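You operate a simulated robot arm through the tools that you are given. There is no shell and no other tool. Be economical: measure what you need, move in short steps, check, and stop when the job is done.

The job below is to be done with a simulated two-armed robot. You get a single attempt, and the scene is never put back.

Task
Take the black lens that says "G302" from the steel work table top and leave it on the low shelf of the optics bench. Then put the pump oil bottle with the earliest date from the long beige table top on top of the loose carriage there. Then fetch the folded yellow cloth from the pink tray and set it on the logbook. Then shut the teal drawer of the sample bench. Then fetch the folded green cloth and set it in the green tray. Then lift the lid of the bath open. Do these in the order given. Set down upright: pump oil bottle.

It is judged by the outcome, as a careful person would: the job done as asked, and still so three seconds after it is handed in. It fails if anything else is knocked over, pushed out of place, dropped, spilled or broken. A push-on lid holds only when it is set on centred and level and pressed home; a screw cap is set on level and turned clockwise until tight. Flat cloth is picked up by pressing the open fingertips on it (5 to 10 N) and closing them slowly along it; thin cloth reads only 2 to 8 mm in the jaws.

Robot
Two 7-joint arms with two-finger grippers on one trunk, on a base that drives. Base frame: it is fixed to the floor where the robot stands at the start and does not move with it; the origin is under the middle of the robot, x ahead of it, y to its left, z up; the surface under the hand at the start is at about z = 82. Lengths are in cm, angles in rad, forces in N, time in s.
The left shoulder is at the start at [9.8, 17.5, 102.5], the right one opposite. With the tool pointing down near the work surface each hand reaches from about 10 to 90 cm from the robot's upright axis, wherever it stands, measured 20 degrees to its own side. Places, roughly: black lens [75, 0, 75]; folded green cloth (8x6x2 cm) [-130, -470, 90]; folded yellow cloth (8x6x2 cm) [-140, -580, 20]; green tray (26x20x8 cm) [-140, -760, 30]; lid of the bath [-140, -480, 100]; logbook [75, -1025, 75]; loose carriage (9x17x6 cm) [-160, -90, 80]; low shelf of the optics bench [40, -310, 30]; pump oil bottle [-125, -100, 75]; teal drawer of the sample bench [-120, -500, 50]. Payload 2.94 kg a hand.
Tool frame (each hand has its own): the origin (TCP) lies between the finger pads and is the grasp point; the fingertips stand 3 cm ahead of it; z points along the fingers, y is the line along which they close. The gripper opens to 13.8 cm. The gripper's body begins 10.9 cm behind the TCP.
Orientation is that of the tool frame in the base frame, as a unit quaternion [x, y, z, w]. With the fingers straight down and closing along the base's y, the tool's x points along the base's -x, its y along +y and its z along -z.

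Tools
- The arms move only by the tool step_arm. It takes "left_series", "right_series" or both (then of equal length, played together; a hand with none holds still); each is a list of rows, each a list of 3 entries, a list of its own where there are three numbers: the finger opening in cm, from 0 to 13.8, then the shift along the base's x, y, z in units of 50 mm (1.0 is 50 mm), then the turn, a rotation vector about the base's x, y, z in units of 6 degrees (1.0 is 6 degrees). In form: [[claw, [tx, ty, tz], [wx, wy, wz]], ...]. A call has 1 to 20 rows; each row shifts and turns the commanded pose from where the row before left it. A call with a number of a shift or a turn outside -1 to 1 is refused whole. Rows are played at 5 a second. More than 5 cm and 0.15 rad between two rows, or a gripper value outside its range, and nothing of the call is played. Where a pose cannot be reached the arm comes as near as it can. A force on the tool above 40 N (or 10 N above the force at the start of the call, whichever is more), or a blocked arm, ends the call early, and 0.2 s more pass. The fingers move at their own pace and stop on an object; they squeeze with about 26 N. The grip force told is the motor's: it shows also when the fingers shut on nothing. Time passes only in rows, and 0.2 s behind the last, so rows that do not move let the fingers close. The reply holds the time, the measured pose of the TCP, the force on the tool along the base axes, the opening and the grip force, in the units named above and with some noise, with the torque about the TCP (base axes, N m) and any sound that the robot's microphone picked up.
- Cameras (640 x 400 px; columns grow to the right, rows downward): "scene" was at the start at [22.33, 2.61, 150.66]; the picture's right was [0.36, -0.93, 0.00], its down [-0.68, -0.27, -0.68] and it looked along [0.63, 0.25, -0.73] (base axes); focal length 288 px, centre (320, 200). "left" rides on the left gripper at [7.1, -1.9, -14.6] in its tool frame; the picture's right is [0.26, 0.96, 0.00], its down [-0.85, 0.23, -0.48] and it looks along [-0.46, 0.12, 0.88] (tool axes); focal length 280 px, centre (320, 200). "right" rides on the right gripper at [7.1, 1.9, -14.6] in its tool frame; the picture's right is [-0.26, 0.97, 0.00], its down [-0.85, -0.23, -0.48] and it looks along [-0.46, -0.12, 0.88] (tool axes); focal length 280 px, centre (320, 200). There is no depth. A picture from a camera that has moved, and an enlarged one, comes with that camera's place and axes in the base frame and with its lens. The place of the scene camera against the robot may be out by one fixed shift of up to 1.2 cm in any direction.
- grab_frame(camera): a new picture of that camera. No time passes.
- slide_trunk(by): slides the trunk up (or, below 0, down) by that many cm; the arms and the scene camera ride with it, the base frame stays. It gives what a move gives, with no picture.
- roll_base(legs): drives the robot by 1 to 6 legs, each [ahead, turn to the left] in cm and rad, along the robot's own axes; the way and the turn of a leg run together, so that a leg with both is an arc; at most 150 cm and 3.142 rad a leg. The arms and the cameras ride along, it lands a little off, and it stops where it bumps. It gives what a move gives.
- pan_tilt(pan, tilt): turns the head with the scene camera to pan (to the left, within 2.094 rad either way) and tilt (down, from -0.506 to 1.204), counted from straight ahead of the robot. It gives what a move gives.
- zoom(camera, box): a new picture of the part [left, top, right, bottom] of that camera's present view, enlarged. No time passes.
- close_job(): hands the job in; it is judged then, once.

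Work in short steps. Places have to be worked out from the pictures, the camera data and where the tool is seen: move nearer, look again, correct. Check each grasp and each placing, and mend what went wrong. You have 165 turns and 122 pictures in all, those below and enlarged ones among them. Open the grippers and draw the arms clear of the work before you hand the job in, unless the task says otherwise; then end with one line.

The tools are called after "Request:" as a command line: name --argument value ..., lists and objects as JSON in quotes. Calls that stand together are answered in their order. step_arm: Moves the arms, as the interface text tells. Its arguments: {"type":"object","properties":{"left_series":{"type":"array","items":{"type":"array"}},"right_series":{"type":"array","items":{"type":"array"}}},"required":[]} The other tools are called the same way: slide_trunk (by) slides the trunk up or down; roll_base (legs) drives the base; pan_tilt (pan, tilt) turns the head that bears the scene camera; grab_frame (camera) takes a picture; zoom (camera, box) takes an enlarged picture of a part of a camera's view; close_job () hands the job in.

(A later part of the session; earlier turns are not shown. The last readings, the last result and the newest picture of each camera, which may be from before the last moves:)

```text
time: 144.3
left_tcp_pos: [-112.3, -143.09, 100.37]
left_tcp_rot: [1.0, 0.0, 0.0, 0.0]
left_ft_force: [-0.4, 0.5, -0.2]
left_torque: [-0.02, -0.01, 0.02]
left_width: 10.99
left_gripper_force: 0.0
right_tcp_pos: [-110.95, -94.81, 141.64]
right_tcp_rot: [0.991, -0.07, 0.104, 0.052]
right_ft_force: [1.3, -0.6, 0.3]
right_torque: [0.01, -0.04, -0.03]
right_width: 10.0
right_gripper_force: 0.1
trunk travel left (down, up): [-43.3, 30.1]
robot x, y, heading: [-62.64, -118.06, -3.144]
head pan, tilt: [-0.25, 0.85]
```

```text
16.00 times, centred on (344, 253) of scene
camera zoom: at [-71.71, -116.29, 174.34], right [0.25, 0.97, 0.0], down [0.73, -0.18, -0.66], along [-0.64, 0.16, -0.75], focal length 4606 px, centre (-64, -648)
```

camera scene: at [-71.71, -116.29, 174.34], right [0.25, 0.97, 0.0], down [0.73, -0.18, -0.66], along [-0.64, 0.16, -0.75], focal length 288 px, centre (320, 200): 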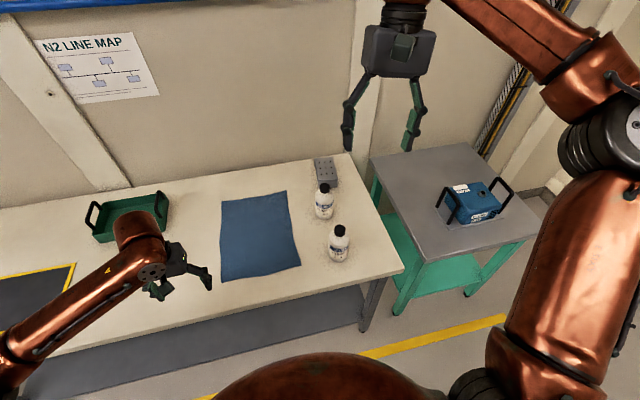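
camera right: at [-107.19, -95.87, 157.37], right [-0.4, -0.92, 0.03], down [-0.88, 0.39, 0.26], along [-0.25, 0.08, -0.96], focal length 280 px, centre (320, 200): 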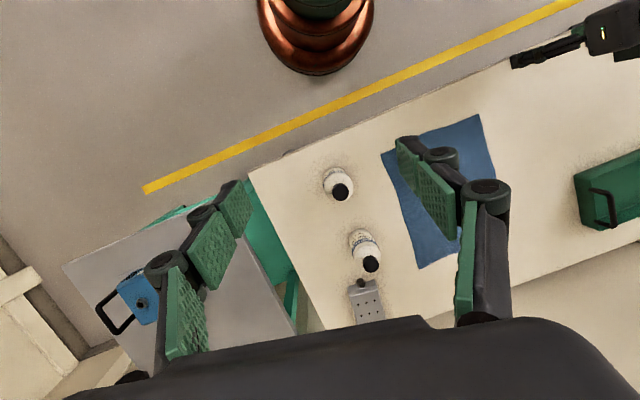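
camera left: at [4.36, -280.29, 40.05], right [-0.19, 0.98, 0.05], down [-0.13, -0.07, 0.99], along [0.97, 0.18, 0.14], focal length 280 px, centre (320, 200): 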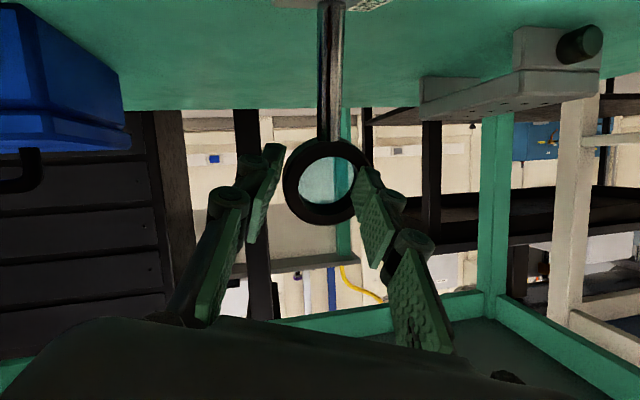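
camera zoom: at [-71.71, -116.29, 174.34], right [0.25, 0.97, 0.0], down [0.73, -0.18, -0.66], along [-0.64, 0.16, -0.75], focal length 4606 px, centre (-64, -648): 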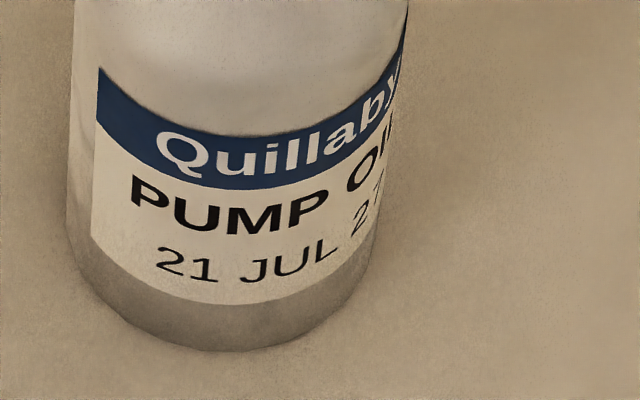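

Far bottle (03 MAR 27) is earliest, at about [-146,-96]. The carriage (~[-163,-89]) needs me closer: drive 16 cm forward while setting the right hand straight down.

Request:
roll_base --legs '[[16, 0]]'

Request:
step_arm --right_series '[[12, [-0.5, 0, 0], [0.12, 0.69, 0.44]], [12, [-0.5, 0, 0], [0.12, 0.69, 0.44]], [12, [-0.5, 0, -0.3], [0.12, 0.69, 0.44]], [12, [0, 0, -0.3], [0, 0, 0]], [12, [0, 0, 0], [0, 0, 0]]]'

Request:
grab_frame --camera "right"

```text
time: 145.7
left_tcp_pos: [-127.46, -142.89, 100.83]
left_tcp_rot: [1.0, -0.001, -0.006, 0.001]
left_ft_force: [2.3, -0.9, -0.3]
left_torque: [-0.01, 0.08, 0.03]
left_width: 11.0
left_gripper_force: 0.1
right_tcp_pos: [-125.39, -94.63, 142.1]
right_tcp_rot: [0.991, -0.07, 0.099, 0.053]
right_ft_force: [1.5, -0.7, 1.4]
right_torque: [0.0, 0.25, -0.02]
right_width: 10.01
right_gripper_force: 0.1
trunk travel left (down, up): [-43.3, 30.1]
robot x, y, heading: [-78.03, -117.51, 3.139]
head pan, tilt: [-0.25, 0.85]
```

```text
time: 146.9
left_tcp_pos: [-128.06, -142.78, 100.46]
left_tcp_rot: [1.0, -0.001, -0.002, 0.0]
left_ft_force: [0.6, -0.1, 0.6]
left_torque: [-0.01, -0.03, 0.01]
left_width: 11.01
left_gripper_force: 0.1
right_tcp_pos: [-133.91, -94.75, 138.8]
right_tcp_rot: [0.999, 0.002, -0.004, 0.035]
right_ft_force: [-0.5, -0.2, 0.0]
right_torque: [0.0, -0.02, 0.01]
right_width: 12.01
right_gripper_force: 0.1
trunk travel left (down, up): [-43.3, 30.1]
robot x, y, heading: [-78.6, -117.7, 3.139]
head pan, tilt: [-0.25, 0.85]
```

```text
68 pictures are left
camera right: at [-126.71, -95.53, 153.39], right [-0.26, -0.96, 0.07], down [-0.85, 0.26, 0.47], along [-0.47, 0.06, -0.88], focal length 280 px, centre (320, 200)
```

right: 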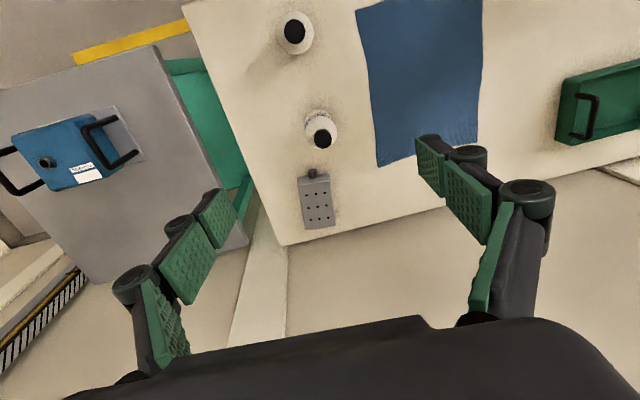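

Far bottle cap at about [-143.4,-95.7,95.4]; carriage top centre about [-165.7,-89.3], long along x. Moving above the bottle.

Request:
step_arm --right_series '[[13, [-0.32, -0.03, -0.8], [0.22, 0, 0]], [13, [-0.32, -0.03, -0.8], [0.22, 0, 0]], [13, [-0.32, -0.03, -0.8], [0.22, 0, 0]], [13, [-0.32, -0.03, -0.8], [0, 0, 0]], [13, [-0.32, -0.03, -0.8], [0, 0, 0]], [13, [-0.32, -0.03, -0.8], [0, 0, 0]], [13, [0, 0, -0.5], [0, 0, 0]], [13, [0, 0, 0], [0, 0, 0]]]'

Request:
grab_frame --camera "right"

```text
time: 148.7
left_tcp_pos: [-128.16, -142.84, 100.39]
left_tcp_rot: [1.0, -0.002, -0.002, 0.001]
left_ft_force: [-0.1, 0.6, 0.1]
left_torque: [0.02, 0.02, 0.02]
left_width: 11.01
left_gripper_force: 0.1
right_tcp_pos: [-143.26, -95.47, 112.3]
right_tcp_rot: [1.0, 0.003, -0.004, 0.001]
right_ft_force: [0.3, -0.6, -0.2]
right_torque: [-0.02, 0.0, 0.0]
right_width: 13.01
right_gripper_force: 0.1
trunk travel left (down, up): [-43.3, 30.1]
robot x, y, heading: [-78.01, -117.76, 3.136]
head pan, tilt: [-0.25, 0.85]
```

```text
67 pictures are left
camera right: at [-136.11, -97.37, 126.82], right [-0.26, -0.97, 0.0], down [-0.85, 0.23, 0.48], along [-0.47, 0.12, -0.88], focal length 280 px, centre (320, 200)
```

right: 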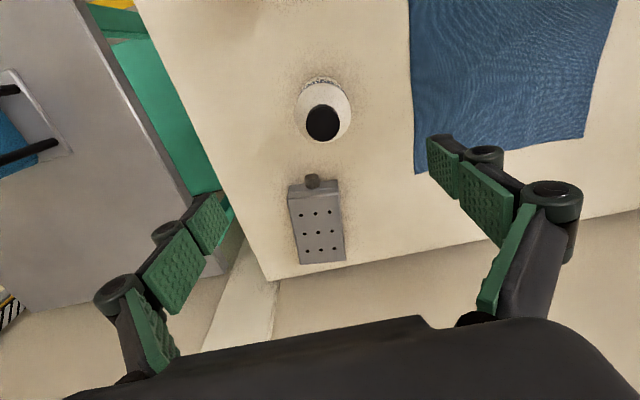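

Centred. Descend around the bottle (TCP z≈86) and close.

Request:
step_arm --right_series '[[13, [-0.05, -0.08, -0.8], [0, 0, 0]], [13, [0, 0, -0.8], [0, 0, 0]], [13, [0, 0, -0.8], [0, 0, 0]], [13, [0, 0, -0.8], [0, 0, 0]], [13, [0, 0, -0.8], [0, 0, 0]], [13, [0, 0, -0.8], [0, 0, 0]], [13, [0, 0, -0.4], [0, 0, 0]], [13, [0, 0, 0], [0, 0, 0]]]'

Request:
step_arm --right_series '[[10, [0, 0, 0], [0, 0, 0]], [8, [0, 0, 0], [0, 0, 0]], [6, [0, 0, 0], [0, 0, 0]], [5, [0, 0, 0], [0, 0, 0]], [5, [0, 0, 0], [0, 0, 0]], [5, [0, 0, 0], [0, 0, 0]]]'

Request:
grab_frame --camera "right"

```text
time: 150.5
left_tcp_pos: [-128.01, -142.76, 100.34]
left_tcp_rot: [1.0, -0.002, -0.003, 0.001]
left_ft_force: [-0.1, 0.1, 0.3]
left_torque: [-0.02, 0.0, 0.0]
left_width: 11.01
left_gripper_force: 0.0
right_tcp_pos: [-143.57, -95.92, 86.24]
right_tcp_rot: [1.0, 0.002, -0.004, 0.0]
right_ft_force: [0.7, 0.9, -0.1]
right_torque: [0.0, -0.01, -0.01]
right_width: 13.02
right_gripper_force: 0.1
trunk travel left (down, up): [-43.3, 30.1]
robot x, y, heading: [-78.36, -117.82, 3.14]
head pan, tilt: [-0.25, 0.85]
```

```text
time: 151.9
left_tcp_pos: [-128.09, -142.83, 100.49]
left_tcp_rot: [1.0, -0.002, -0.003, 0.001]
left_ft_force: [0.3, -0.2, 0.8]
left_torque: [0.01, 0.01, 0.02]
left_width: 11.0
left_gripper_force: 0.1
right_tcp_pos: [-143.57, -96.05, 86.16]
right_tcp_rot: [1.0, 0.002, -0.005, 0.0]
right_ft_force: [-0.3, 3.0, 1.9]
right_torque: [0.21, 0.09, 0.0]
right_width: 7.12
right_gripper_force: 26.0
trunk travel left (down, up): [-43.3, 30.1]
robot x, y, heading: [-78.34, -117.75, 3.14]
head pan, tilt: [-0.25, 0.85]
```

```text
66 pictures are left
camera right: at [-136.37, -97.81, 100.78], right [-0.26, -0.97, 0.0], down [-0.85, 0.23, 0.48], along [-0.47, 0.12, -0.88], focal length 280 px, centre (320, 200)
```

right: 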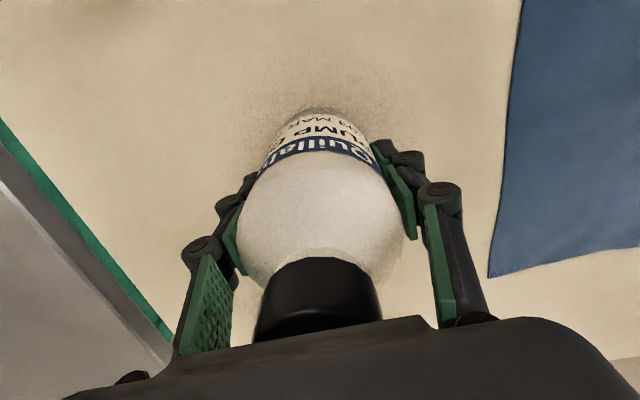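

Holding the 03 MAR 27 bottle. Lift, and carry over the carriage.

Request:
step_arm --right_series '[[5, [0, 0, 0.5], [0, 0, 0]], [5, [0, 0, 0.8], [0, 0, 0]], [5, [0, 0, 0.9], [0, 0, 0]], [5, [-0.4, 0.1, 0], [0, 0, 0]], [5, [-0.7, 0.22, 0], [0, 0, 0]], [5, [-0.8, 0.28, 0], [0, 0, 0]], [5, [-0.8, 0.28, 0], [0, 0, 0]], [5, [-0.8, 0.28, 0], [0, 0, 0]], [5, [-0.5, 0.13, 0], [0, 0, 0]], [5, [0, 0, 0], [0, 0, 0]], [5, [0, 0, 0], [0, 0, 0]]]'

Request:
grab_frame --camera "right"

Request:
zoom --camera "scene" --box '[260, 60, 420, 220]'

```text
time: 154.3
left_tcp_pos: [-127.96, -142.84, 100.44]
left_tcp_rot: [1.0, -0.002, -0.003, 0.002]
left_ft_force: [0.7, -0.6, -0.2]
left_torque: [0.01, 0.03, 0.0]
left_width: 11.0
left_gripper_force: 0.1
right_tcp_pos: [-154.69, -92.52, 97.44]
right_tcp_rot: [1.0, 0.001, -0.005, 0.0]
right_ft_force: [-0.4, 0.2, -4.8]
right_torque: [0.0, -0.03, 0.0]
right_width: 7.1
right_gripper_force: 25.8
right hand out of reach, approached as far as the arm can: row 7, 8, 9
trunk travel left (down, up): [-43.3, 30.1]
robot x, y, heading: [-78.32, -117.69, 3.138]
head pan, tilt: [-0.25, 0.85]
```

```text
65 pictures are left
camera right: at [-147.39, -94.38, 111.95], right [-0.26, -0.97, 0.0], down [-0.84, 0.23, 0.48], along [-0.47, 0.12, -0.87], focal length 280 px, centre (320, 200)
```

right: 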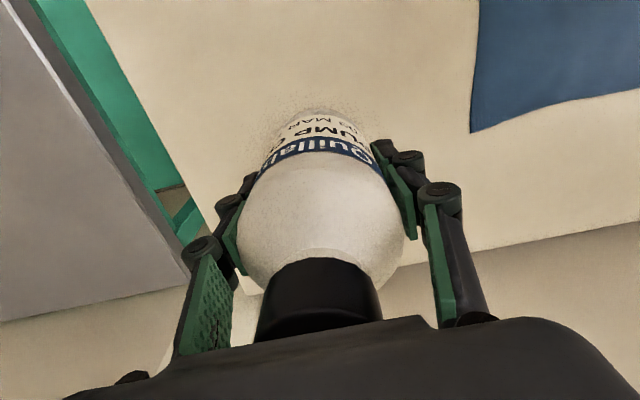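

```text
2.50 times, centred on (340, 140) of scene
camera zoom: at [-87.63, -116.25, 174.33], right [0.25, 0.97, 0.0], down [0.73, -0.19, -0.66], along [-0.64, 0.17, -0.75], focal length 720 px, centre (270, 350)
```

zoom: 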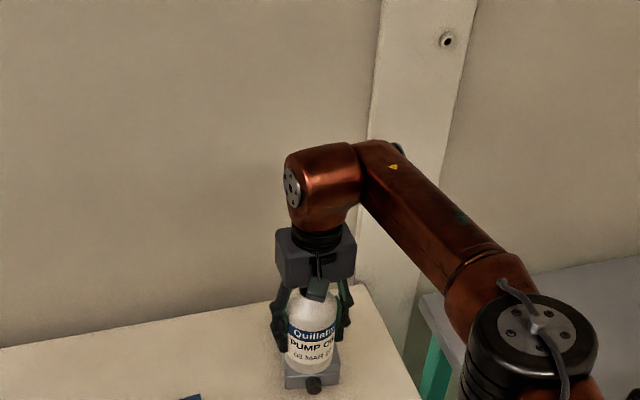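

Reach falls ~9 cm short. I'll raise 4 cm and creep the base forward 9 cm.

Request:
slide_trunk --by 4

Request:
roll_base --legs '[[9, 0]]'

Request:
step_arm --right_series '[[5, [0, 0, 0], [0, 0, 0]], [5, [0, 0, 0], [0, 0, 0]], [5, [0, 0, 0], [0, 0, 0]]]'

Request:
zoom --camera "scene" --box '[280, 140, 408, 220]'

```text
time: 155.2
left_tcp_pos: [-128.16, -142.8, 104.49]
left_tcp_rot: [1.0, -0.001, -0.001, 0.001]
left_ft_force: [-0.2, 0.1, 0.1]
left_torque: [0.03, -0.02, 0.01]
left_width: 10.99
left_gripper_force: 0.1
right_tcp_pos: [-154.49, -92.69, 102.0]
right_tcp_rot: [1.0, 0.0, -0.009, -0.001]
right_ft_force: [-1.0, 0.0, -4.6]
right_torque: [0.03, -0.03, 0.0]
right_width: 7.09
right_gripper_force: 25.8
trunk travel left (down, up): [-47.3, 26.1]
robot x, y, heading: [-78.52, -117.98, 3.141]
head pan, tilt: [-0.25, 0.85]
```

```text
time: 156.7
left_tcp_pos: [-134.06, -147.23, 105.99]
left_tcp_rot: [0.993, 0.112, -0.016, 0.012]
left_ft_force: [-1.0, 1.1, -0.8]
left_torque: [-0.11, -0.11, 0.02]
left_width: 11.0
left_gripper_force: 0.1
right_tcp_pos: [-164.76, -78.64, 102.86]
right_tcp_rot: [0.979, -0.203, -0.025, -0.011]
right_ft_force: [-0.9, -3.6, -5.2]
right_torque: [0.35, -0.05, -0.04]
right_width: 7.09
right_gripper_force: 26.1
trunk travel left (down, up): [-47.3, 26.1]
robot x, y, heading: [-87.68, -117.83, 3.141]
head pan, tilt: [-0.25, 0.85]
stopped in leg 1: the robot was blocked; the commanded pose is now the measured one
```

```text
time: 157.0
left_tcp_pos: [-130.07, -149.82, 108.1]
left_tcp_rot: [0.982, 0.184, -0.043, 0.01]
left_ft_force: [-0.3, 0.2, -0.3]
left_torque: [-0.09, -0.06, -0.02]
left_width: 11.0
left_gripper_force: 0.1
right_tcp_pos: [-157.95, -74.25, 107.14]
right_tcp_rot: [0.961, -0.27, -0.064, -0.008]
right_ft_force: [-1.4, -5.0, -5.0]
right_torque: [0.42, -0.1, -0.03]
right_width: 7.1
right_gripper_force: 26.1
trunk travel left (down, up): [-47.3, 26.1]
robot x, y, heading: [-87.74, -117.74, 3.135]
head pan, tilt: [-0.25, 0.85]
stopped in row 1 (right hand): the arm was blocked; the commanded pose is now the measured one
```

```text
5.00 times, centred on (344, 180) of scene
camera zoom: at [-99.63, -116.28, 178.5], right [0.25, 0.97, 0.01], down [0.74, -0.19, -0.64], along [-0.62, 0.17, -0.77], focal length 1439 px, centre (200, 300)
```

zoom: 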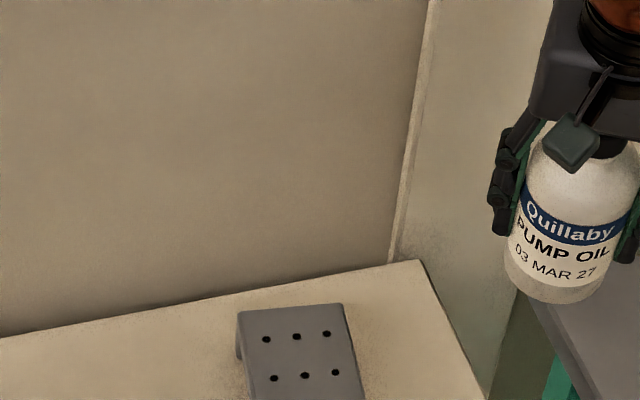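

The arms swung outward at the stop; the bottle is still held. Let everything settle.

Request:
pan_tilt --pan -0.3 --tilt 0.8

Request:
step_arm --right_series '[[5, [0, 0, 0], [0, 0, 0]], [5, [0, 0, 0], [0, 0, 0]], [5, [0, 0, 0], [0, 0, 0]]]'

Request:
grab_frame --camera "scene"

```text
time: 157.6
left_tcp_pos: [-131.72, -147.73, 107.12]
left_tcp_rot: [0.991, 0.131, -0.033, 0.012]
left_ft_force: [-1.3, 0.1, -0.1]
left_torque: [0.04, -0.09, 0.02]
left_width: 10.97
left_gripper_force: 0.2
right_tcp_pos: [-160.98, -78.47, 104.87]
right_tcp_rot: [0.979, -0.202, -0.041, -0.009]
right_ft_force: [2.0, -2.4, -4.5]
right_torque: [0.21, 0.27, -0.03]
right_width: 7.11
right_gripper_force: 26.3
trunk travel left (down, up): [-47.3, 26.1]
robot x, y, heading: [-87.6, -117.73, 3.133]
head pan, tilt: [-0.3, 0.799]
```

```text
time: 158.0
left_tcp_pos: [-132.44, -151.46, 108.49]
left_tcp_rot: [0.972, 0.232, -0.042, 0.009]
left_ft_force: [-0.1, -0.5, -0.9]
left_torque: [0.07, -0.04, 0.02]
left_width: 10.99
left_gripper_force: 0.1
right_tcp_pos: [-157.77, -72.56, 107.92]
right_tcp_rot: [0.956, -0.284, -0.068, -0.011]
right_ft_force: [-0.5, 1.7, -5.7]
right_torque: [-0.19, -0.04, 0.04]
right_width: 7.1
right_gripper_force: 26.5
trunk travel left (down, up): [-47.3, 26.1]
robot x, y, heading: [-87.7, -117.94, 3.136]
head pan, tilt: [-0.3, 0.799]
stopped in row 1 (right hand): the arm was blocked; the commanded pose is now the measured one
```

```text
62 pictures are left
camera scene: at [-104.02, -115.56, 178.95], right [0.3, 0.95, 0.01], down [0.72, -0.22, -0.66], along [-0.63, 0.21, -0.75], focal length 288 px, centre (320, 200)
```

scene: 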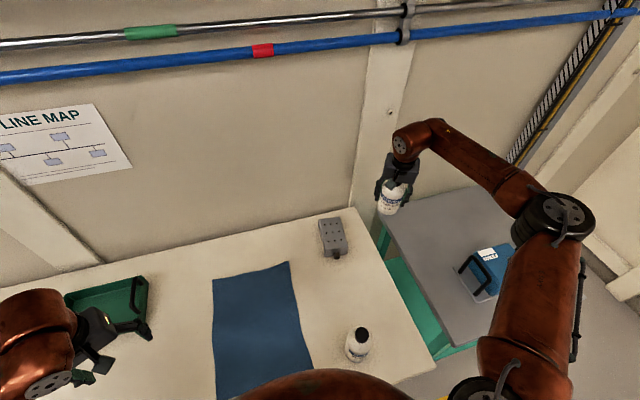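

I'll let more time pass with head moves (no arm command) so the oscillation dies before commanding the arm.

Request:
pan_tilt --pan -1.5 --tilt 1.1

Request:
grab_frame --camera "scene"

Request:
pan_tilt --pan -0.3 --tilt 0.9

```text
time: 159.4
left_tcp_pos: [-126.88, -149.2, 108.89]
left_tcp_rot: [0.984, 0.166, -0.058, 0.008]
left_ft_force: [2.6, -0.6, -0.1]
left_torque: [-0.04, 0.24, -0.02]
left_width: 11.03
left_gripper_force: 0.0
right_tcp_pos: [-154.79, -76.65, 108.66]
right_tcp_rot: [0.971, -0.229, -0.073, -0.005]
right_ft_force: [1.1, 0.8, -2.0]
right_torque: [-0.06, -0.03, 0.04]
right_width: 7.1
right_gripper_force: 26.1
trunk travel left (down, up): [-47.3, 26.1]
robot x, y, heading: [-87.56, -117.78, 3.138]
head pan, tilt: [-1.499, 1.1]
```

```text
61 pictures are left
camera scene: at [-87.1, -111.86, 176.6], right [1.0, 0.07, -0.01], down [0.06, -0.89, -0.45], along [-0.04, 0.45, -0.89], focal length 288 px, centre (320, 200)
```

scene: 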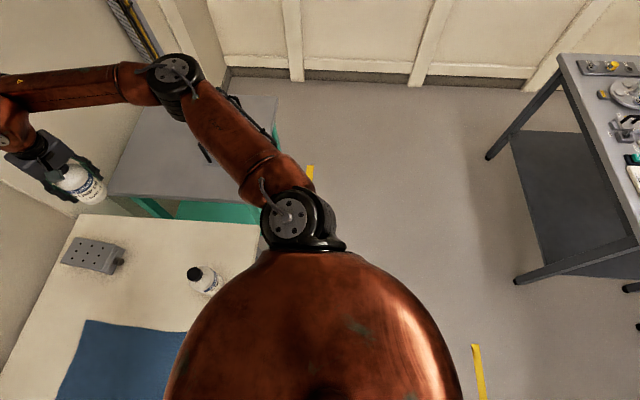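

```text
time: 160.8
left_tcp_pos: [-127.98, -148.8, 108.31]
left_tcp_rot: [0.986, 0.159, -0.051, 0.008]
left_ft_force: [-0.8, -0.6, -0.3]
left_torque: [-0.01, -0.05, 0.02]
left_width: 11.01
left_gripper_force: 0.0
right_tcp_pos: [-156.28, -76.65, 107.52]
right_tcp_rot: [0.971, -0.229, -0.066, -0.007]
right_ft_force: [-0.1, 0.2, -4.6]
right_torque: [-0.05, -0.09, 0.01]
right_width: 7.09
right_gripper_force: 26.3
trunk travel left (down, up): [-47.3, 26.1]
robot x, y, heading: [-87.63, -117.9, 3.137]
head pan, tilt: [-0.3, 0.901]
```

Settled. I'll remove the small tilt (bottle upright again) and look with the right hand camera for the carriage.

Request:
step_arm --right_series '[[5, [0, 0, -0.2], [-0.21, -0.6, 0]], [5, [0, 0, -0.2], [-0.21, -0.6, 0]], [5, [0, 0, 0], [0, 0, 0]], [5, [0, 0, 0], [0, 0, 0]]]'

Request:
grab_frame --camera "right"

Request:
grab_frame --camera "scene"

```text
time: 161.8
left_tcp_pos: [-127.92, -148.83, 108.38]
left_tcp_rot: [0.986, 0.16, -0.052, 0.008]
left_ft_force: [0.4, 0.5, -0.5]
left_torque: [0.0, 0.0, 0.03]
left_width: 11.02
left_gripper_force: 0.0
right_tcp_pos: [-156.01, -76.75, 105.87]
right_tcp_rot: [0.973, -0.229, -0.001, 0.0]
right_ft_force: [-0.1, -0.1, -4.9]
right_torque: [0.01, -0.02, -0.01]
right_width: 7.09
right_gripper_force: 25.8
trunk travel left (down, up): [-47.3, 26.1]
robot x, y, heading: [-87.71, -117.67, 3.138]
head pan, tilt: [-0.3, 0.901]
```

```text
60 pictures are left
camera right: at [-150.61, -81.53, 120.37], right [-0.67, -0.75, 0.0], down [-0.66, 0.59, 0.48], along [-0.36, 0.32, -0.88], focal length 280 px, centre (320, 200)
```

right: 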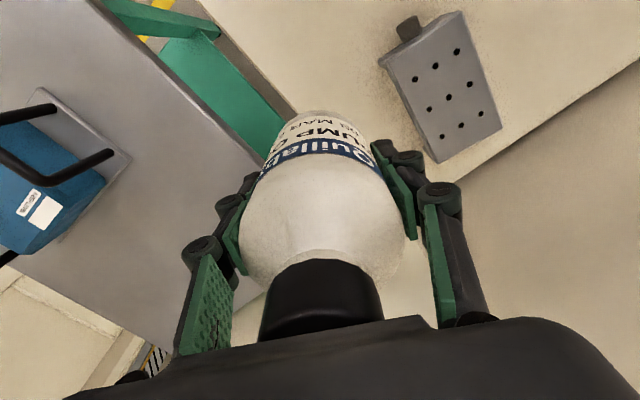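

```text
59 pictures are left
camera scene: at [-95.43, -115.85, 177.93], right [0.3, 0.95, 0.0], down [0.75, -0.23, -0.62], along [-0.59, 0.19, -0.78], focal length 288 px, centre (320, 200)
```

scene: 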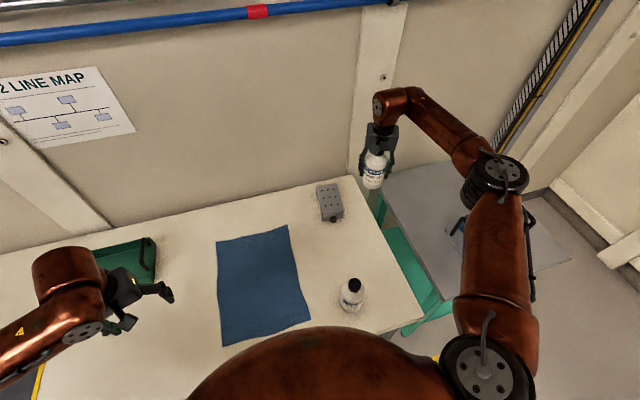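

The carriage is clearly visible: its centre is about [-166.4,-90.6] now. Moving the bottle over it at height, then lowering to just above.

Request:
step_arm --right_series '[[5, [-0.32, -0.47, 0], [0, 0, 0]], [5, [-0.32, -0.47, 0], [0, 0, 0]], [5, [-0.32, -0.47, 0], [0, 0, 0]], [5, [-0.32, -0.47, -0.3], [0, 0, 0]], [5, [-0.32, -0.47, -0.5], [0, 0, 0]], [5, [-0.3, -0.45, -0.5], [0, 0, 0]], [5, [0, 0, -0.5], [0, 0, 0]], [5, [0, 0, 0], [0, 0, 0]], [5, [0, 0, 0], [0, 0, 0]]]'

Request:
zoom --camera "scene" --box '[280, 140, 400, 240]'

```text
time: 163.8
left_tcp_pos: [-127.83, -148.77, 108.3]
left_tcp_rot: [0.986, 0.16, -0.052, 0.008]
left_ft_force: [-0.6, 0.5, 0.5]
left_torque: [0.03, -0.02, 0.03]
left_width: 10.99
left_gripper_force: 0.1
right_tcp_pos: [-164.48, -90.92, 96.95]
right_tcp_rot: [0.974, -0.228, -0.001, 0.001]
right_ft_force: [-0.1, 0.1, -5.3]
right_torque: [0.01, 0.01, 0.03]
right_width: 7.08
right_gripper_force: 25.9
right hand out of reach, approached as far as the arm can: row 6
trunk travel left (down, up): [-47.3, 26.1]
robot x, y, heading: [-87.61, -117.9, 3.135]
head pan, tilt: [-0.3, 0.901]
```

```text
4.00 times, centred on (340, 190) of scene
camera zoom: at [-95.35, -115.81, 177.94], right [0.3, 0.95, 0.0], down [0.75, -0.23, -0.62], along [-0.59, 0.19, -0.78], focal length 1151 px, centre (240, 240)
```

zoom: 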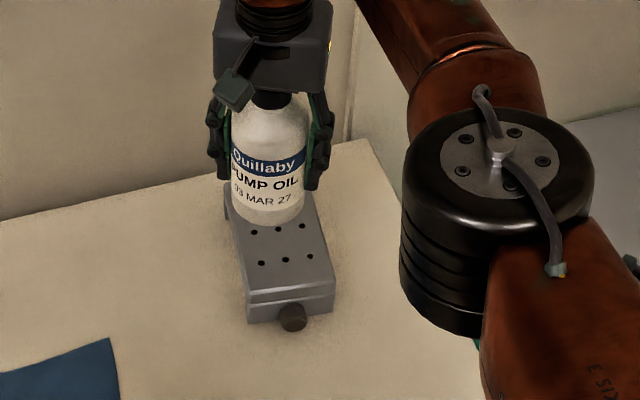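

Well aligned laterally. Lower toward the carriage top in small steps.

Request:
step_arm --right_series '[[5, [0, 0, -0.4], [0, 0, 0]], [5, [0, 0, -0.36], [0, 0, 0]], [5, [0, 0, 0], [0, 0, 0]]]'

Request:
step_arm --right_series '[[5, [0, 0, -0.08], [0, 0, 0]], [5, [0, 0, -0.08], [0, 0, 0]], [5, [0, 0, 0], [0, 0, 0]]]'

```text
time: 164.6
left_tcp_pos: [-127.78, -148.93, 108.36]
left_tcp_rot: [0.986, 0.16, -0.053, 0.007]
left_ft_force: [-0.2, -0.3, -0.5]
left_torque: [-0.04, -0.01, 0.03]
left_width: 10.97
left_gripper_force: 0.0
right_tcp_pos: [-164.23, -91.21, 93.88]
right_tcp_rot: [0.974, -0.228, -0.001, 0.002]
right_ft_force: [-0.7, 0.8, -5.0]
right_torque: [0.0, -0.02, -0.02]
right_width: 7.08
right_gripper_force: 25.8
right hand out of reach, approached as far as the arm can: row 2
trunk travel left (down, up): [-47.3, 26.1]
robot x, y, heading: [-88.23, -117.62, 3.139]
head pan, tilt: [-0.3, 0.901]
```

```text
time: 165.4
left_tcp_pos: [-127.9, -148.83, 108.32]
left_tcp_rot: [0.986, 0.161, -0.053, 0.008]
left_ft_force: [-0.6, 0.7, 0.7]
left_torque: [-0.01, 0.02, 0.01]
left_width: 11.03
left_gripper_force: 0.1
right_tcp_pos: [-164.13, -91.68, 93.42]
right_tcp_rot: [0.975, -0.224, -0.003, 0.001]
right_ft_force: [0.0, 0.5, -5.0]
right_torque: [-0.02, -0.01, 0.02]
right_width: 7.1
right_gripper_force: 26.7
right hand out of reach, approached as far as the arm can: row 2
trunk travel left (down, up): [-47.3, 26.1]
robot x, y, heading: [-87.66, -117.86, 3.138]
head pan, tilt: [-0.3, 0.901]
```

At the reach edge because the shoulder is high. Raise the hand 4, lower the trunk 5, and recentre.

Request:
step_arm --right_series '[[5, [0, 0, 0.4], [0, 0, 0]], [5, [0, 0.1, 0.5], [0, 0, 0]], [5, [0, 0, 0], [0, 0, 0]]]'

Request:
slide_trunk --by -4

Request:
step_arm --right_series '[[5, [-0.2, 0.1, 0], [0, 0, 0]], [5, [0, 0, 0], [0, 0, 0]]]'

```text
time: 166.2
left_tcp_pos: [-127.8, -148.94, 108.38]
left_tcp_rot: [0.986, 0.161, -0.052, 0.008]
left_ft_force: [0.0, 0.3, -0.1]
left_torque: [-0.02, -0.02, -0.02]
left_width: 10.99
left_gripper_force: 0.0
right_tcp_pos: [-164.21, -90.87, 97.39]
right_tcp_rot: [0.973, -0.23, 0.0, 0.001]
right_ft_force: [-0.2, 0.2, -5.8]
right_torque: [0.0, -0.04, -0.05]
right_width: 7.09
right_gripper_force: 25.9
trunk travel left (down, up): [-47.3, 26.1]
robot x, y, heading: [-87.38, -117.81, 3.142]
head pan, tilt: [-0.3, 0.901]
```

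```text
time: 167.0
left_tcp_pos: [-127.88, -148.92, 103.77]
left_tcp_rot: [0.986, 0.16, -0.045, 0.008]
left_ft_force: [0.5, 0.4, -0.2]
left_torque: [0.0, 0.05, 0.01]
left_width: 10.99
left_gripper_force: 0.1
right_tcp_pos: [-164.15, -90.9, 93.54]
right_tcp_rot: [0.973, -0.23, -0.001, 0.001]
right_ft_force: [0.4, -0.1, -4.0]
right_torque: [0.01, 0.01, -0.03]
right_width: 7.07
right_gripper_force: 26.5
trunk travel left (down, up): [-43.3, 30.1]
robot x, y, heading: [-87.9, -117.63, 3.136]
head pan, tilt: [-0.3, 0.901]
```

```text
time: 167.6
left_tcp_pos: [-128.01, -148.77, 103.84]
left_tcp_rot: [0.986, 0.16, -0.047, 0.008]
left_ft_force: [0.1, 0.4, 0.8]
left_torque: [-0.02, -0.02, 0.0]
left_width: 10.99
left_gripper_force: 0.1
right_tcp_pos: [-165.22, -90.29, 93.39]
right_tcp_rot: [0.973, -0.23, -0.002, 0.001]
right_ft_force: [-1.0, -0.2, -3.9]
right_torque: [-0.03, 0.02, -0.03]
right_width: 7.05
right_gripper_force: 26.4
trunk travel left (down, up): [-43.3, 30.1]
robot x, y, heading: [-87.58, -117.84, 3.137]
head pan, tilt: [-0.3, 0.901]
```

Now lower in millimetre steps to contact.

Request:
step_arm --right_series '[[5, [0, -0.05, -0.1], [0, 0, 0]], [5, [0, 0, -0.1], [0, 0, 0]], [5, [0, 0, 0], [0, 0, 0]]]'

Request:
step_arm --right_series '[[5, [0, 0, -0.06], [0, 0, 0]], [5, [0, 0, 0], [0, 0, 0]]]'

Request:
zoom --camera "scene" --box '[290, 150, 390, 230]'

```text
time: 168.4
left_tcp_pos: [-128.01, -148.94, 103.81]
left_tcp_rot: [0.986, 0.16, -0.045, 0.008]
left_ft_force: [0.0, 1.0, -0.5]
left_torque: [0.01, 0.02, -0.02]
left_width: 10.98
left_gripper_force: 0.1
right_tcp_pos: [-165.08, -90.66, 92.59]
right_tcp_rot: [0.974, -0.228, -0.001, 0.002]
right_ft_force: [0.0, -0.1, -4.9]
right_torque: [0.02, 0.0, 0.02]
right_width: 7.1
right_gripper_force: 26.4
trunk travel left (down, up): [-43.3, 30.1]
robot x, y, heading: [-87.94, -117.54, 3.141]
head pan, tilt: [-0.3, 0.901]
```

```text
time: 169.0
left_tcp_pos: [-128.1, -148.93, 103.72]
left_tcp_rot: [0.986, 0.16, -0.046, 0.008]
left_ft_force: [-0.8, -0.8, -0.1]
left_torque: [-0.02, 0.02, 0.0]
left_width: 11.0
left_gripper_force: 0.1
right_tcp_pos: [-165.24, -90.63, 92.13]
right_tcp_rot: [0.973, -0.229, -0.001, 0.002]
right_ft_force: [0.4, -0.6, -5.4]
right_torque: [0.01, -0.02, 0.0]
right_width: 7.11
right_gripper_force: 25.4
trunk travel left (down, up): [-43.3, 30.1]
robot x, y, heading: [-87.7, -117.7, 3.139]
head pan, tilt: [-0.3, 0.901]
```

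```text
5.00 times, centred on (340, 190) of scene
camera zoom: at [-96.47, -115.88, 173.94], right [0.3, 0.95, 0.0], down [0.75, -0.23, -0.62], along [-0.59, 0.19, -0.78], focal length 1439 px, centre (220, 250)
```

zoom: 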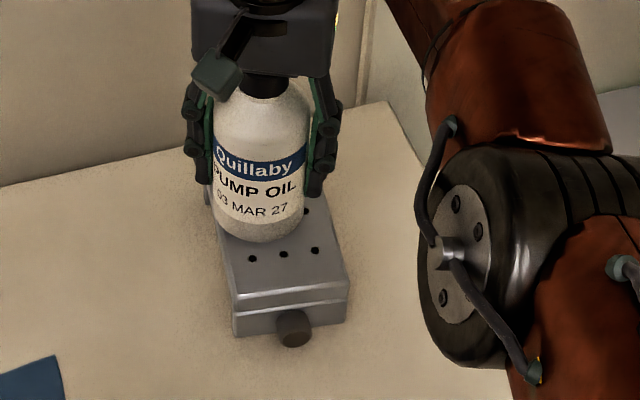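

The bottle sits ~1 cm too far left on the carriage. Shift +y 0.9 cm and continue lowering.

Request:
step_arm --right_series '[[5, [0, 0.18, 0.04], [0, 0, 0]], [5, [0, 0, 0], [0, 0, 0]], [5, [0, 0, -0.08], [0, 0, 0]], [5, [0, 0, -0.06], [0, 0, 0]], [5, [0, 0, 0], [0, 0, 0]]]'

Request:
step_arm --right_series '[[5, [0, 0, -0.06], [0, 0, 0]], [5, [0, 0, 0], [0, 0, 0]]]'

Request:
zoom --camera "scene" --box '[290, 150, 390, 230]'

```text
time: 170.2
left_tcp_pos: [-127.99, -149.02, 103.81]
left_tcp_rot: [0.986, 0.16, -0.047, 0.009]
left_ft_force: [0.4, -0.4, -0.2]
left_torque: [0.0, 0.03, 0.02]
left_width: 11.01
left_gripper_force: 0.0
right_tcp_pos: [-165.07, -89.63, 92.01]
right_tcp_rot: [0.973, -0.229, -0.004, 0.002]
right_ft_force: [-1.9, -0.1, 4.3]
right_torque: [0.27, 0.27, 0.03]
right_width: 7.06
right_gripper_force: 25.9
trunk travel left (down, up): [-43.3, 30.1]
robot x, y, heading: [-87.54, -117.63, 3.141]
head pan, tilt: [-0.3, 0.901]
```

```text
time: 170.8
left_tcp_pos: [-127.88, -148.88, 103.88]
left_tcp_rot: [0.986, 0.16, -0.047, 0.008]
left_ft_force: [-0.2, 0.5, 0.3]
left_torque: [-0.01, -0.03, 0.0]
left_width: 11.03
left_gripper_force: 0.0
right_tcp_pos: [-165.13, -89.71, 91.71]
right_tcp_rot: [0.973, -0.229, -0.004, 0.003]
right_ft_force: [-4.2, 4.3, 17.2]
right_torque: [0.19, 0.1, 0.2]
right_width: 7.14
right_gripper_force: 25.4
trunk travel left (down, up): [-43.3, 30.1]
robot x, y, heading: [-87.5, -118.0, 3.138]
head pan, tilt: [-0.3, 0.901]
```

```text
5.00 times, centred on (340, 190) of scene
camera zoom: at [-96.22, -115.95, 173.98], right [0.3, 0.95, 0.0], down [0.75, -0.23, -0.62], along [-0.59, 0.19, -0.78], focal length 1439 px, centre (220, 250)
```

zoom: 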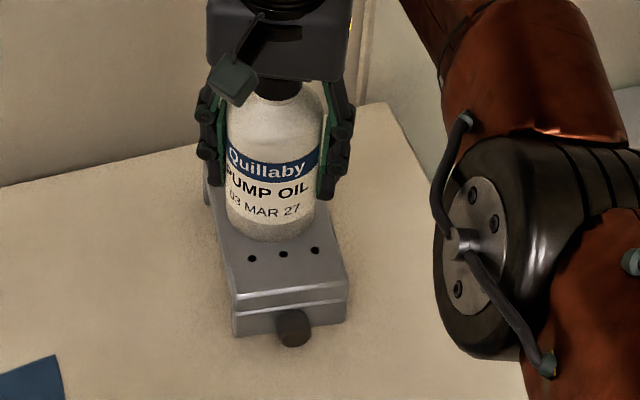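

In contact and centred. Ease the pressure, open, and rise straight up.

Request:
step_arm --right_series '[[5, [0, 0, 0.05], [0, 0, 0]], [8, [0, 0, 0], [0, 0, 0]], [10, [0, 0, 0], [0, 0, 0]], [12, [0, 0, 0], [0, 0, 0]], [13, [0, 0, 0.4], [0, 0, 0]], [13, [0, 0, 0.8], [0, 0, 0]], [13, [0, 0, 0.9], [0, 0, 0]], [13, [0, 0, 0.9], [0, 0, 0]], [13, [0, 0, 0.9], [0, 0, 0]], [13, [0.5, 0, 0.5], [0, 0, 0]], [13, [0, 0, 0], [0, 0, 0]]]'

Request:
zoom --camera "scene" --box '[290, 150, 390, 230]'

```text
time: 173.2
left_tcp_pos: [-128.04, -149.07, 103.63]
left_tcp_rot: [0.986, 0.16, -0.044, 0.009]
left_ft_force: [-0.5, -0.2, -0.1]
left_torque: [0.04, -0.08, 0.0]
left_width: 10.98
left_gripper_force: 0.1
right_tcp_pos: [-162.62, -89.85, 113.51]
right_tcp_rot: [0.973, -0.229, 0.0, 0.0]
right_ft_force: [-0.4, 0.0, 0.3]
right_torque: [0.04, -0.04, 0.0]
right_width: 13.02
right_gripper_force: 0.1
trunk travel left (down, up): [-43.3, 30.1]
robot x, y, heading: [-87.61, -118.12, 3.137]
head pan, tilt: [-0.3, 0.901]
```

```text
5.00 times, centred on (340, 190) of scene
camera zoom: at [-96.65, -116.13, 173.93], right [0.3, 0.95, 0.0], down [0.75, -0.23, -0.62], along [-0.59, 0.19, -0.78], focal length 1439 px, centre (220, 250)
```

zoom: 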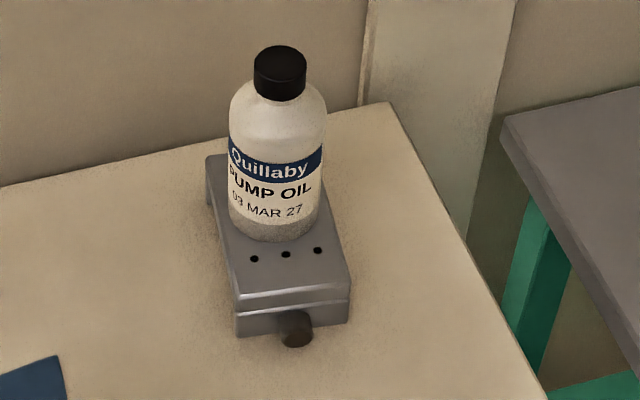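

Bottle done. Retract the right hand, raise, back into the aisle, turn south.

Request:
step_arm --right_series '[[10, [0.7, 0, 0.4], [0, 0, 0.5]], [10, [0.7, 0, 0.4], [0, 0, 0.9]], [10, [0.7, 0, 0.4], [0, 0, 0.9]], [10, [0.7, 0, 0.4], [0, 0, 0.9]], [10, [0.7, 0, 0.4], [0, 0, 0.9]], [10, [0.7, 0, 0.2], [0, 0, 0.3]], [10, [0, 0, 0], [0, 0, 0]]]'

Request:
slide_trunk --by 20

Request:
roll_base --legs '[[-37, 0]]'

Request:
pan_tilt --pan 0.1 --tilt 0.6

Request:
pan_tilt --pan -0.5 --tilt 0.5

Request:
roll_base --legs '[[0, 1.57]]'

```text
time: 174.8
left_tcp_pos: [-128.08, -148.98, 103.8]
left_tcp_rot: [0.986, 0.16, -0.045, 0.009]
left_ft_force: [0.4, 0.5, 0.4]
left_torque: [0.0, -0.03, 0.0]
left_width: 11.0
left_gripper_force: 0.0
right_tcp_pos: [-141.49, -89.86, 124.67]
right_tcp_rot: [1.0, -0.001, 0.0, 0.001]
right_ft_force: [-0.5, -0.1, -0.3]
right_torque: [0.03, -0.03, 0.01]
right_width: 9.97
right_gripper_force: 0.1
trunk travel left (down, up): [-43.3, 30.1]
robot x, y, heading: [-87.64, -118.19, 3.136]
head pan, tilt: [-0.3, 0.901]
```

```text
time: 177.0
left_tcp_pos: [-127.76, -148.95, 123.81]
left_tcp_rot: [0.986, 0.159, -0.046, 0.009]
left_ft_force: [0.2, -0.1, -0.2]
left_torque: [-0.03, 0.05, 0.0]
left_width: 10.99
left_gripper_force: 0.1
right_tcp_pos: [-141.6, -89.69, 144.63]
right_tcp_rot: [1.0, -0.001, -0.001, 0.0]
right_ft_force: [-0.1, -1.2, 0.4]
right_torque: [0.02, 0.04, 0.01]
right_width: 10.02
right_gripper_force: 0.1
trunk travel left (down, up): [-63.3, 10.1]
robot x, y, heading: [-87.88, -117.66, 3.141]
head pan, tilt: [-0.3, 0.901]
```

```text
time: 179.3
left_tcp_pos: [-90.12, -149.05, 123.83]
left_tcp_rot: [0.986, 0.161, -0.047, 0.009]
left_ft_force: [0.0, 0.4, -0.4]
left_torque: [0.0, 0.04, -0.02]
left_width: 10.98
left_gripper_force: 0.0
right_tcp_pos: [-104.26, -90.06, 144.7]
right_tcp_rot: [1.0, 0.001, 0.0, 0.001]
right_ft_force: [0.3, 0.6, 0.4]
right_torque: [0.02, -0.01, 0.02]
right_width: 10.0
right_gripper_force: 0.1
trunk travel left (down, up): [-63.3, 10.1]
robot x, y, heading: [-50.13, -117.89, -3.145]
head pan, tilt: [-0.3, 0.901]
```

```text
time: 180.2
left_tcp_pos: [-90.27, -149.08, 123.8]
left_tcp_rot: [0.986, 0.161, -0.046, 0.009]
left_ft_force: [-0.3, -0.8, 0.1]
left_torque: [0.01, -0.01, 0.01]
left_width: 11.01
left_gripper_force: 0.0
right_tcp_pos: [-104.32, -90.0, 144.64]
right_tcp_rot: [1.0, 0.001, -0.001, 0.0]
right_ft_force: [1.2, 0.8, 0.5]
right_torque: [-0.01, -0.05, 0.03]
right_width: 10.04
right_gripper_force: 0.0
trunk travel left (down, up): [-63.3, 10.1]
robot x, y, heading: [-50.09, -117.86, -3.142]
head pan, tilt: [0.099, 0.6]
```

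```text
time: 181.2
left_tcp_pos: [-90.21, -149.18, 123.86]
left_tcp_rot: [0.986, 0.161, -0.046, 0.009]
left_ft_force: [-0.4, 0.4, 0.1]
left_torque: [0.0, 0.0, 0.0]
left_width: 10.98
left_gripper_force: 0.0
right_tcp_pos: [-104.3, -89.94, 144.62]
right_tcp_rot: [1.0, 0.001, 0.0, 0.001]
right_ft_force: [-0.1, 0.3, 0.9]
right_torque: [0.04, 0.02, -0.01]
right_width: 9.99
right_gripper_force: 0.1
trunk travel left (down, up): [-63.3, 10.1]
robot x, y, heading: [-50.44, -117.85, -3.14]
head pan, tilt: [-0.499, 0.499]
```

```text
time: 185.4
left_tcp_pos: [-19.19, -157.85, 123.79]
left_tcp_rot: [0.585, 0.81, -0.025, 0.039]
left_ft_force: [0.6, 0.8, 0.4]
left_torque: [0.02, 0.01, -0.02]
left_width: 11.01
left_gripper_force: 0.1
right_tcp_pos: [-78.13, -172.03, 144.81]
right_tcp_rot: [0.707, 0.707, 0.0, 0.0]
right_ft_force: [-0.4, -0.6, 0.2]
right_torque: [-0.01, -0.01, -0.01]
right_width: 9.99
right_gripper_force: 0.0
trunk travel left (down, up): [-63.3, 10.1]
robot x, y, heading: [-50.07, -118.09, -1.571]
head pan, tilt: [-0.499, 0.499]
```

Drive south to the sample bench and look right.

Request:
roll_base --legs '[[150, 0], [150, 0], [110, 0]]'

Request:
pan_tilt --pan -1.1 --tilt 0.7

Request:
grab_frame --camera "scene"

```text
time: 205.3
left_tcp_pos: [-1.23, -568.64, 123.83]
left_tcp_rot: [0.558, 0.829, -0.025, 0.04]
left_ft_force: [-0.6, -0.6, -0.8]
left_torque: [-0.02, 0.01, -0.01]
left_width: 10.98
left_gripper_force: 0.0
right_tcp_pos: [-59.39, -586.46, 144.55]
right_tcp_rot: [0.684, 0.73, 0.0, 0.001]
right_ft_force: [0.3, 0.5, -0.3]
right_torque: [0.02, 0.0, 0.0]
right_width: 10.02
right_gripper_force: 0.0
trunk travel left (down, up): [-63.3, 10.1]
robot x, y, heading: [-35.17, -530.33, -1.508]
head pan, tilt: [-0.499, 0.499]
```

```text
time: 206.3
left_tcp_pos: [-1.21, -568.52, 123.86]
left_tcp_rot: [0.558, 0.829, -0.025, 0.041]
left_ft_force: [-0.1, 0.1, -0.2]
left_torque: [-0.03, 0.0, -0.04]
left_width: 11.02
left_gripper_force: 0.0
right_tcp_pos: [-59.35, -586.34, 144.56]
right_tcp_rot: [0.684, 0.73, 0.0, 0.001]
right_ft_force: [0.1, -0.4, 0.2]
right_torque: [-0.03, 0.0, 0.01]
right_width: 9.98
right_gripper_force: 0.0
trunk travel left (down, up): [-63.3, 10.1]
robot x, y, heading: [-35.27, -530.54, -1.509]
head pan, tilt: [-1.1, 0.7]
```

```text
54 pictures are left
camera scene: at [-42.49, -533.47, 195.54], right [-0.51, 0.86, 0.0], down [0.55, 0.33, -0.77], along [-0.66, -0.39, -0.64], focal length 288 px, centre (320, 200)
```

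scene: 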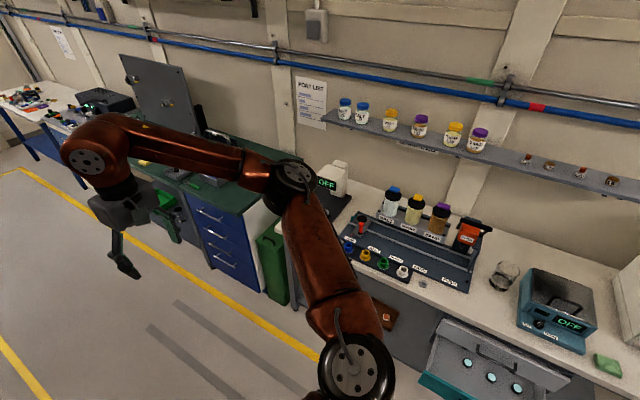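

Request:
roll_base --legs '[[45, 0], [0, -1.63]]'

Request:
pan_tilt --pan 0.0 --tilt 0.75

Request:
grab_frame --camera "scene"

```text
time: 213.0
left_tcp_pos: [-72.32, -605.32, 123.9]
left_tcp_rot: [0.987, 0.152, -0.047, 0.009]
left_ft_force: [-0.2, 0.0, 0.7]
left_torque: [-0.03, 0.01, 0.0]
left_width: 11.0
left_gripper_force: 0.1
right_tcp_pos: [-85.5, -545.92, 144.69]
right_tcp_rot: [1.0, -0.008, -0.001, 0.001]
right_ft_force: [0.9, -0.4, 1.2]
right_torque: [0.0, -0.01, -0.03]
right_width: 10.0
right_gripper_force: 0.0
trunk travel left (down, up): [-63.3, 10.1]
robot x, y, heading: [-31.72, -575.02, 3.123]
head pan, tilt: [-1.1, 0.7]
```

```text
time: 214.3
left_tcp_pos: [-72.34, -605.27, 123.81]
left_tcp_rot: [0.987, 0.152, -0.046, 0.009]
left_ft_force: [0.1, -0.7, 0.4]
left_torque: [0.01, 0.02, -0.01]
left_width: 10.96
left_gripper_force: 0.1
right_tcp_pos: [-85.41, -546.02, 144.69]
right_tcp_rot: [1.0, -0.008, -0.001, 0.001]
right_ft_force: [0.0, 0.1, 0.6]
right_torque: [0.01, 0.01, 0.02]
right_width: 10.0
right_gripper_force: 0.0
trunk travel left (down, up): [-63.3, 10.1]
robot x, y, heading: [-31.84, -574.77, 3.125]
head pan, tilt: [0.0, 0.75]
```

```text
53 pictures are left
camera scene: at [-38.51, -575.01, 195.11], right [0.02, 1.0, 0.0], down [0.68, -0.01, -0.73], along [-0.73, 0.01, -0.68], focal length 288 px, centre (320, 200)
```

scene: 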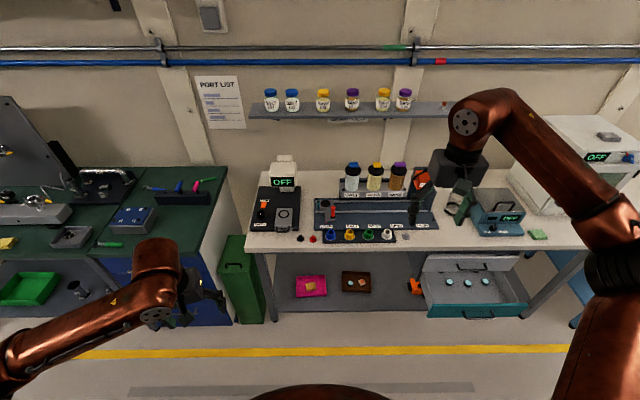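

Pink tray with the yellow cloth is on the low shelf at about [-141,-580,20], ~15 cm inside the edge. Zooming.

Request:
zoom --camera "scene" --box '[270, 255, 400, 335]'

```text
4.92 times, centred on (335, 295) of scene
camera zoom: at [-38.51, -575.01, 195.11], right [0.02, 1.0, 0.0], down [0.68, -0.01, -0.73], along [-0.73, 0.01, -0.68], focal length 1417 px, centre (246, -268)
```

zoom: 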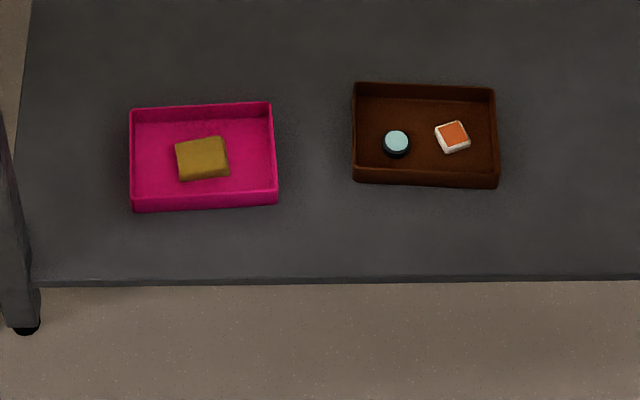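

Plan: use the left arm. First pull the right hand back and up, then move the base to about (-75,-556).

Request:
step_arm --right_series '[[10, [0.6, 0.2, 0.2], [0, 0, 0]], [10, [0.6, 0.2, 0.2], [0, 0, 0]], [10, [0.6, 0.2, 0.2], [0, 0, 0]], [10, [0.6, 0.2, 0.2], [0, 0, 0]], [10, [0.6, 0.2, 0.2], [0, 0, 0]], [10, [0, 0, 0], [0, 0, 0]]]'

Request:
roll_base --legs '[[0, -0.42], [44, 0], [0, 0.42]]'

Request:
slide_trunk --by -40

```text
time: 215.7
left_tcp_pos: [-72.46, -605.34, 123.75]
left_tcp_rot: [0.987, 0.152, -0.046, 0.009]
left_ft_force: [-0.8, 0.3, -0.3]
left_torque: [0.0, -0.03, 0.01]
left_width: 11.03
left_gripper_force: 0.1
right_tcp_pos: [-70.47, -540.93, 149.76]
right_tcp_rot: [1.0, -0.008, 0.0, 0.001]
right_ft_force: [-0.5, -0.3, -0.2]
right_torque: [0.03, -0.02, 0.01]
right_width: 10.0
right_gripper_force: 0.1
trunk travel left (down, up): [-63.3, 10.1]
robot x, y, heading: [-31.84, -574.82, 3.127]
head pan, tilt: [0.0, 0.75]
```

```text
time: 220.8
left_tcp_pos: [-112.08, -586.38, 123.9]
left_tcp_rot: [0.988, 0.148, -0.046, 0.009]
left_ft_force: [0.0, 0.1, 0.2]
left_torque: [0.01, -0.02, -0.02]
left_width: 11.03
left_gripper_force: 0.0
right_tcp_pos: [-109.78, -521.93, 149.84]
right_tcp_rot: [1.0, -0.011, -0.001, 0.0]
right_ft_force: [-0.4, 0.3, -0.5]
right_torque: [0.0, -0.01, -0.03]
right_width: 10.02
right_gripper_force: 0.0
trunk travel left (down, up): [-63.3, 10.1]
robot x, y, heading: [-71.71, -555.83, 3.119]
head pan, tilt: [0.0, 0.75]
```

```text
time: 224.7
left_tcp_pos: [-113.86, -586.32, 77.43]
left_tcp_rot: [0.988, 0.147, 0.04, 0.023]
left_ft_force: [-0.4, 0.4, 0.3]
left_torque: [0.04, -0.03, 0.02]
left_width: 11.0
left_gripper_force: 0.2
right_tcp_pos: [-109.74, -522.06, 109.88]
right_tcp_rot: [1.0, -0.011, -0.002, 0.001]
right_ft_force: [0.2, 0.6, 0.1]
right_torque: [0.0, -0.01, 0.02]
right_width: 10.01
right_gripper_force: 0.1
trunk travel left (down, up): [-23.3, 50.1]
robot x, y, heading: [-71.29, -556.22, 3.124]
head pan, tilt: [0.0, 0.75]
```

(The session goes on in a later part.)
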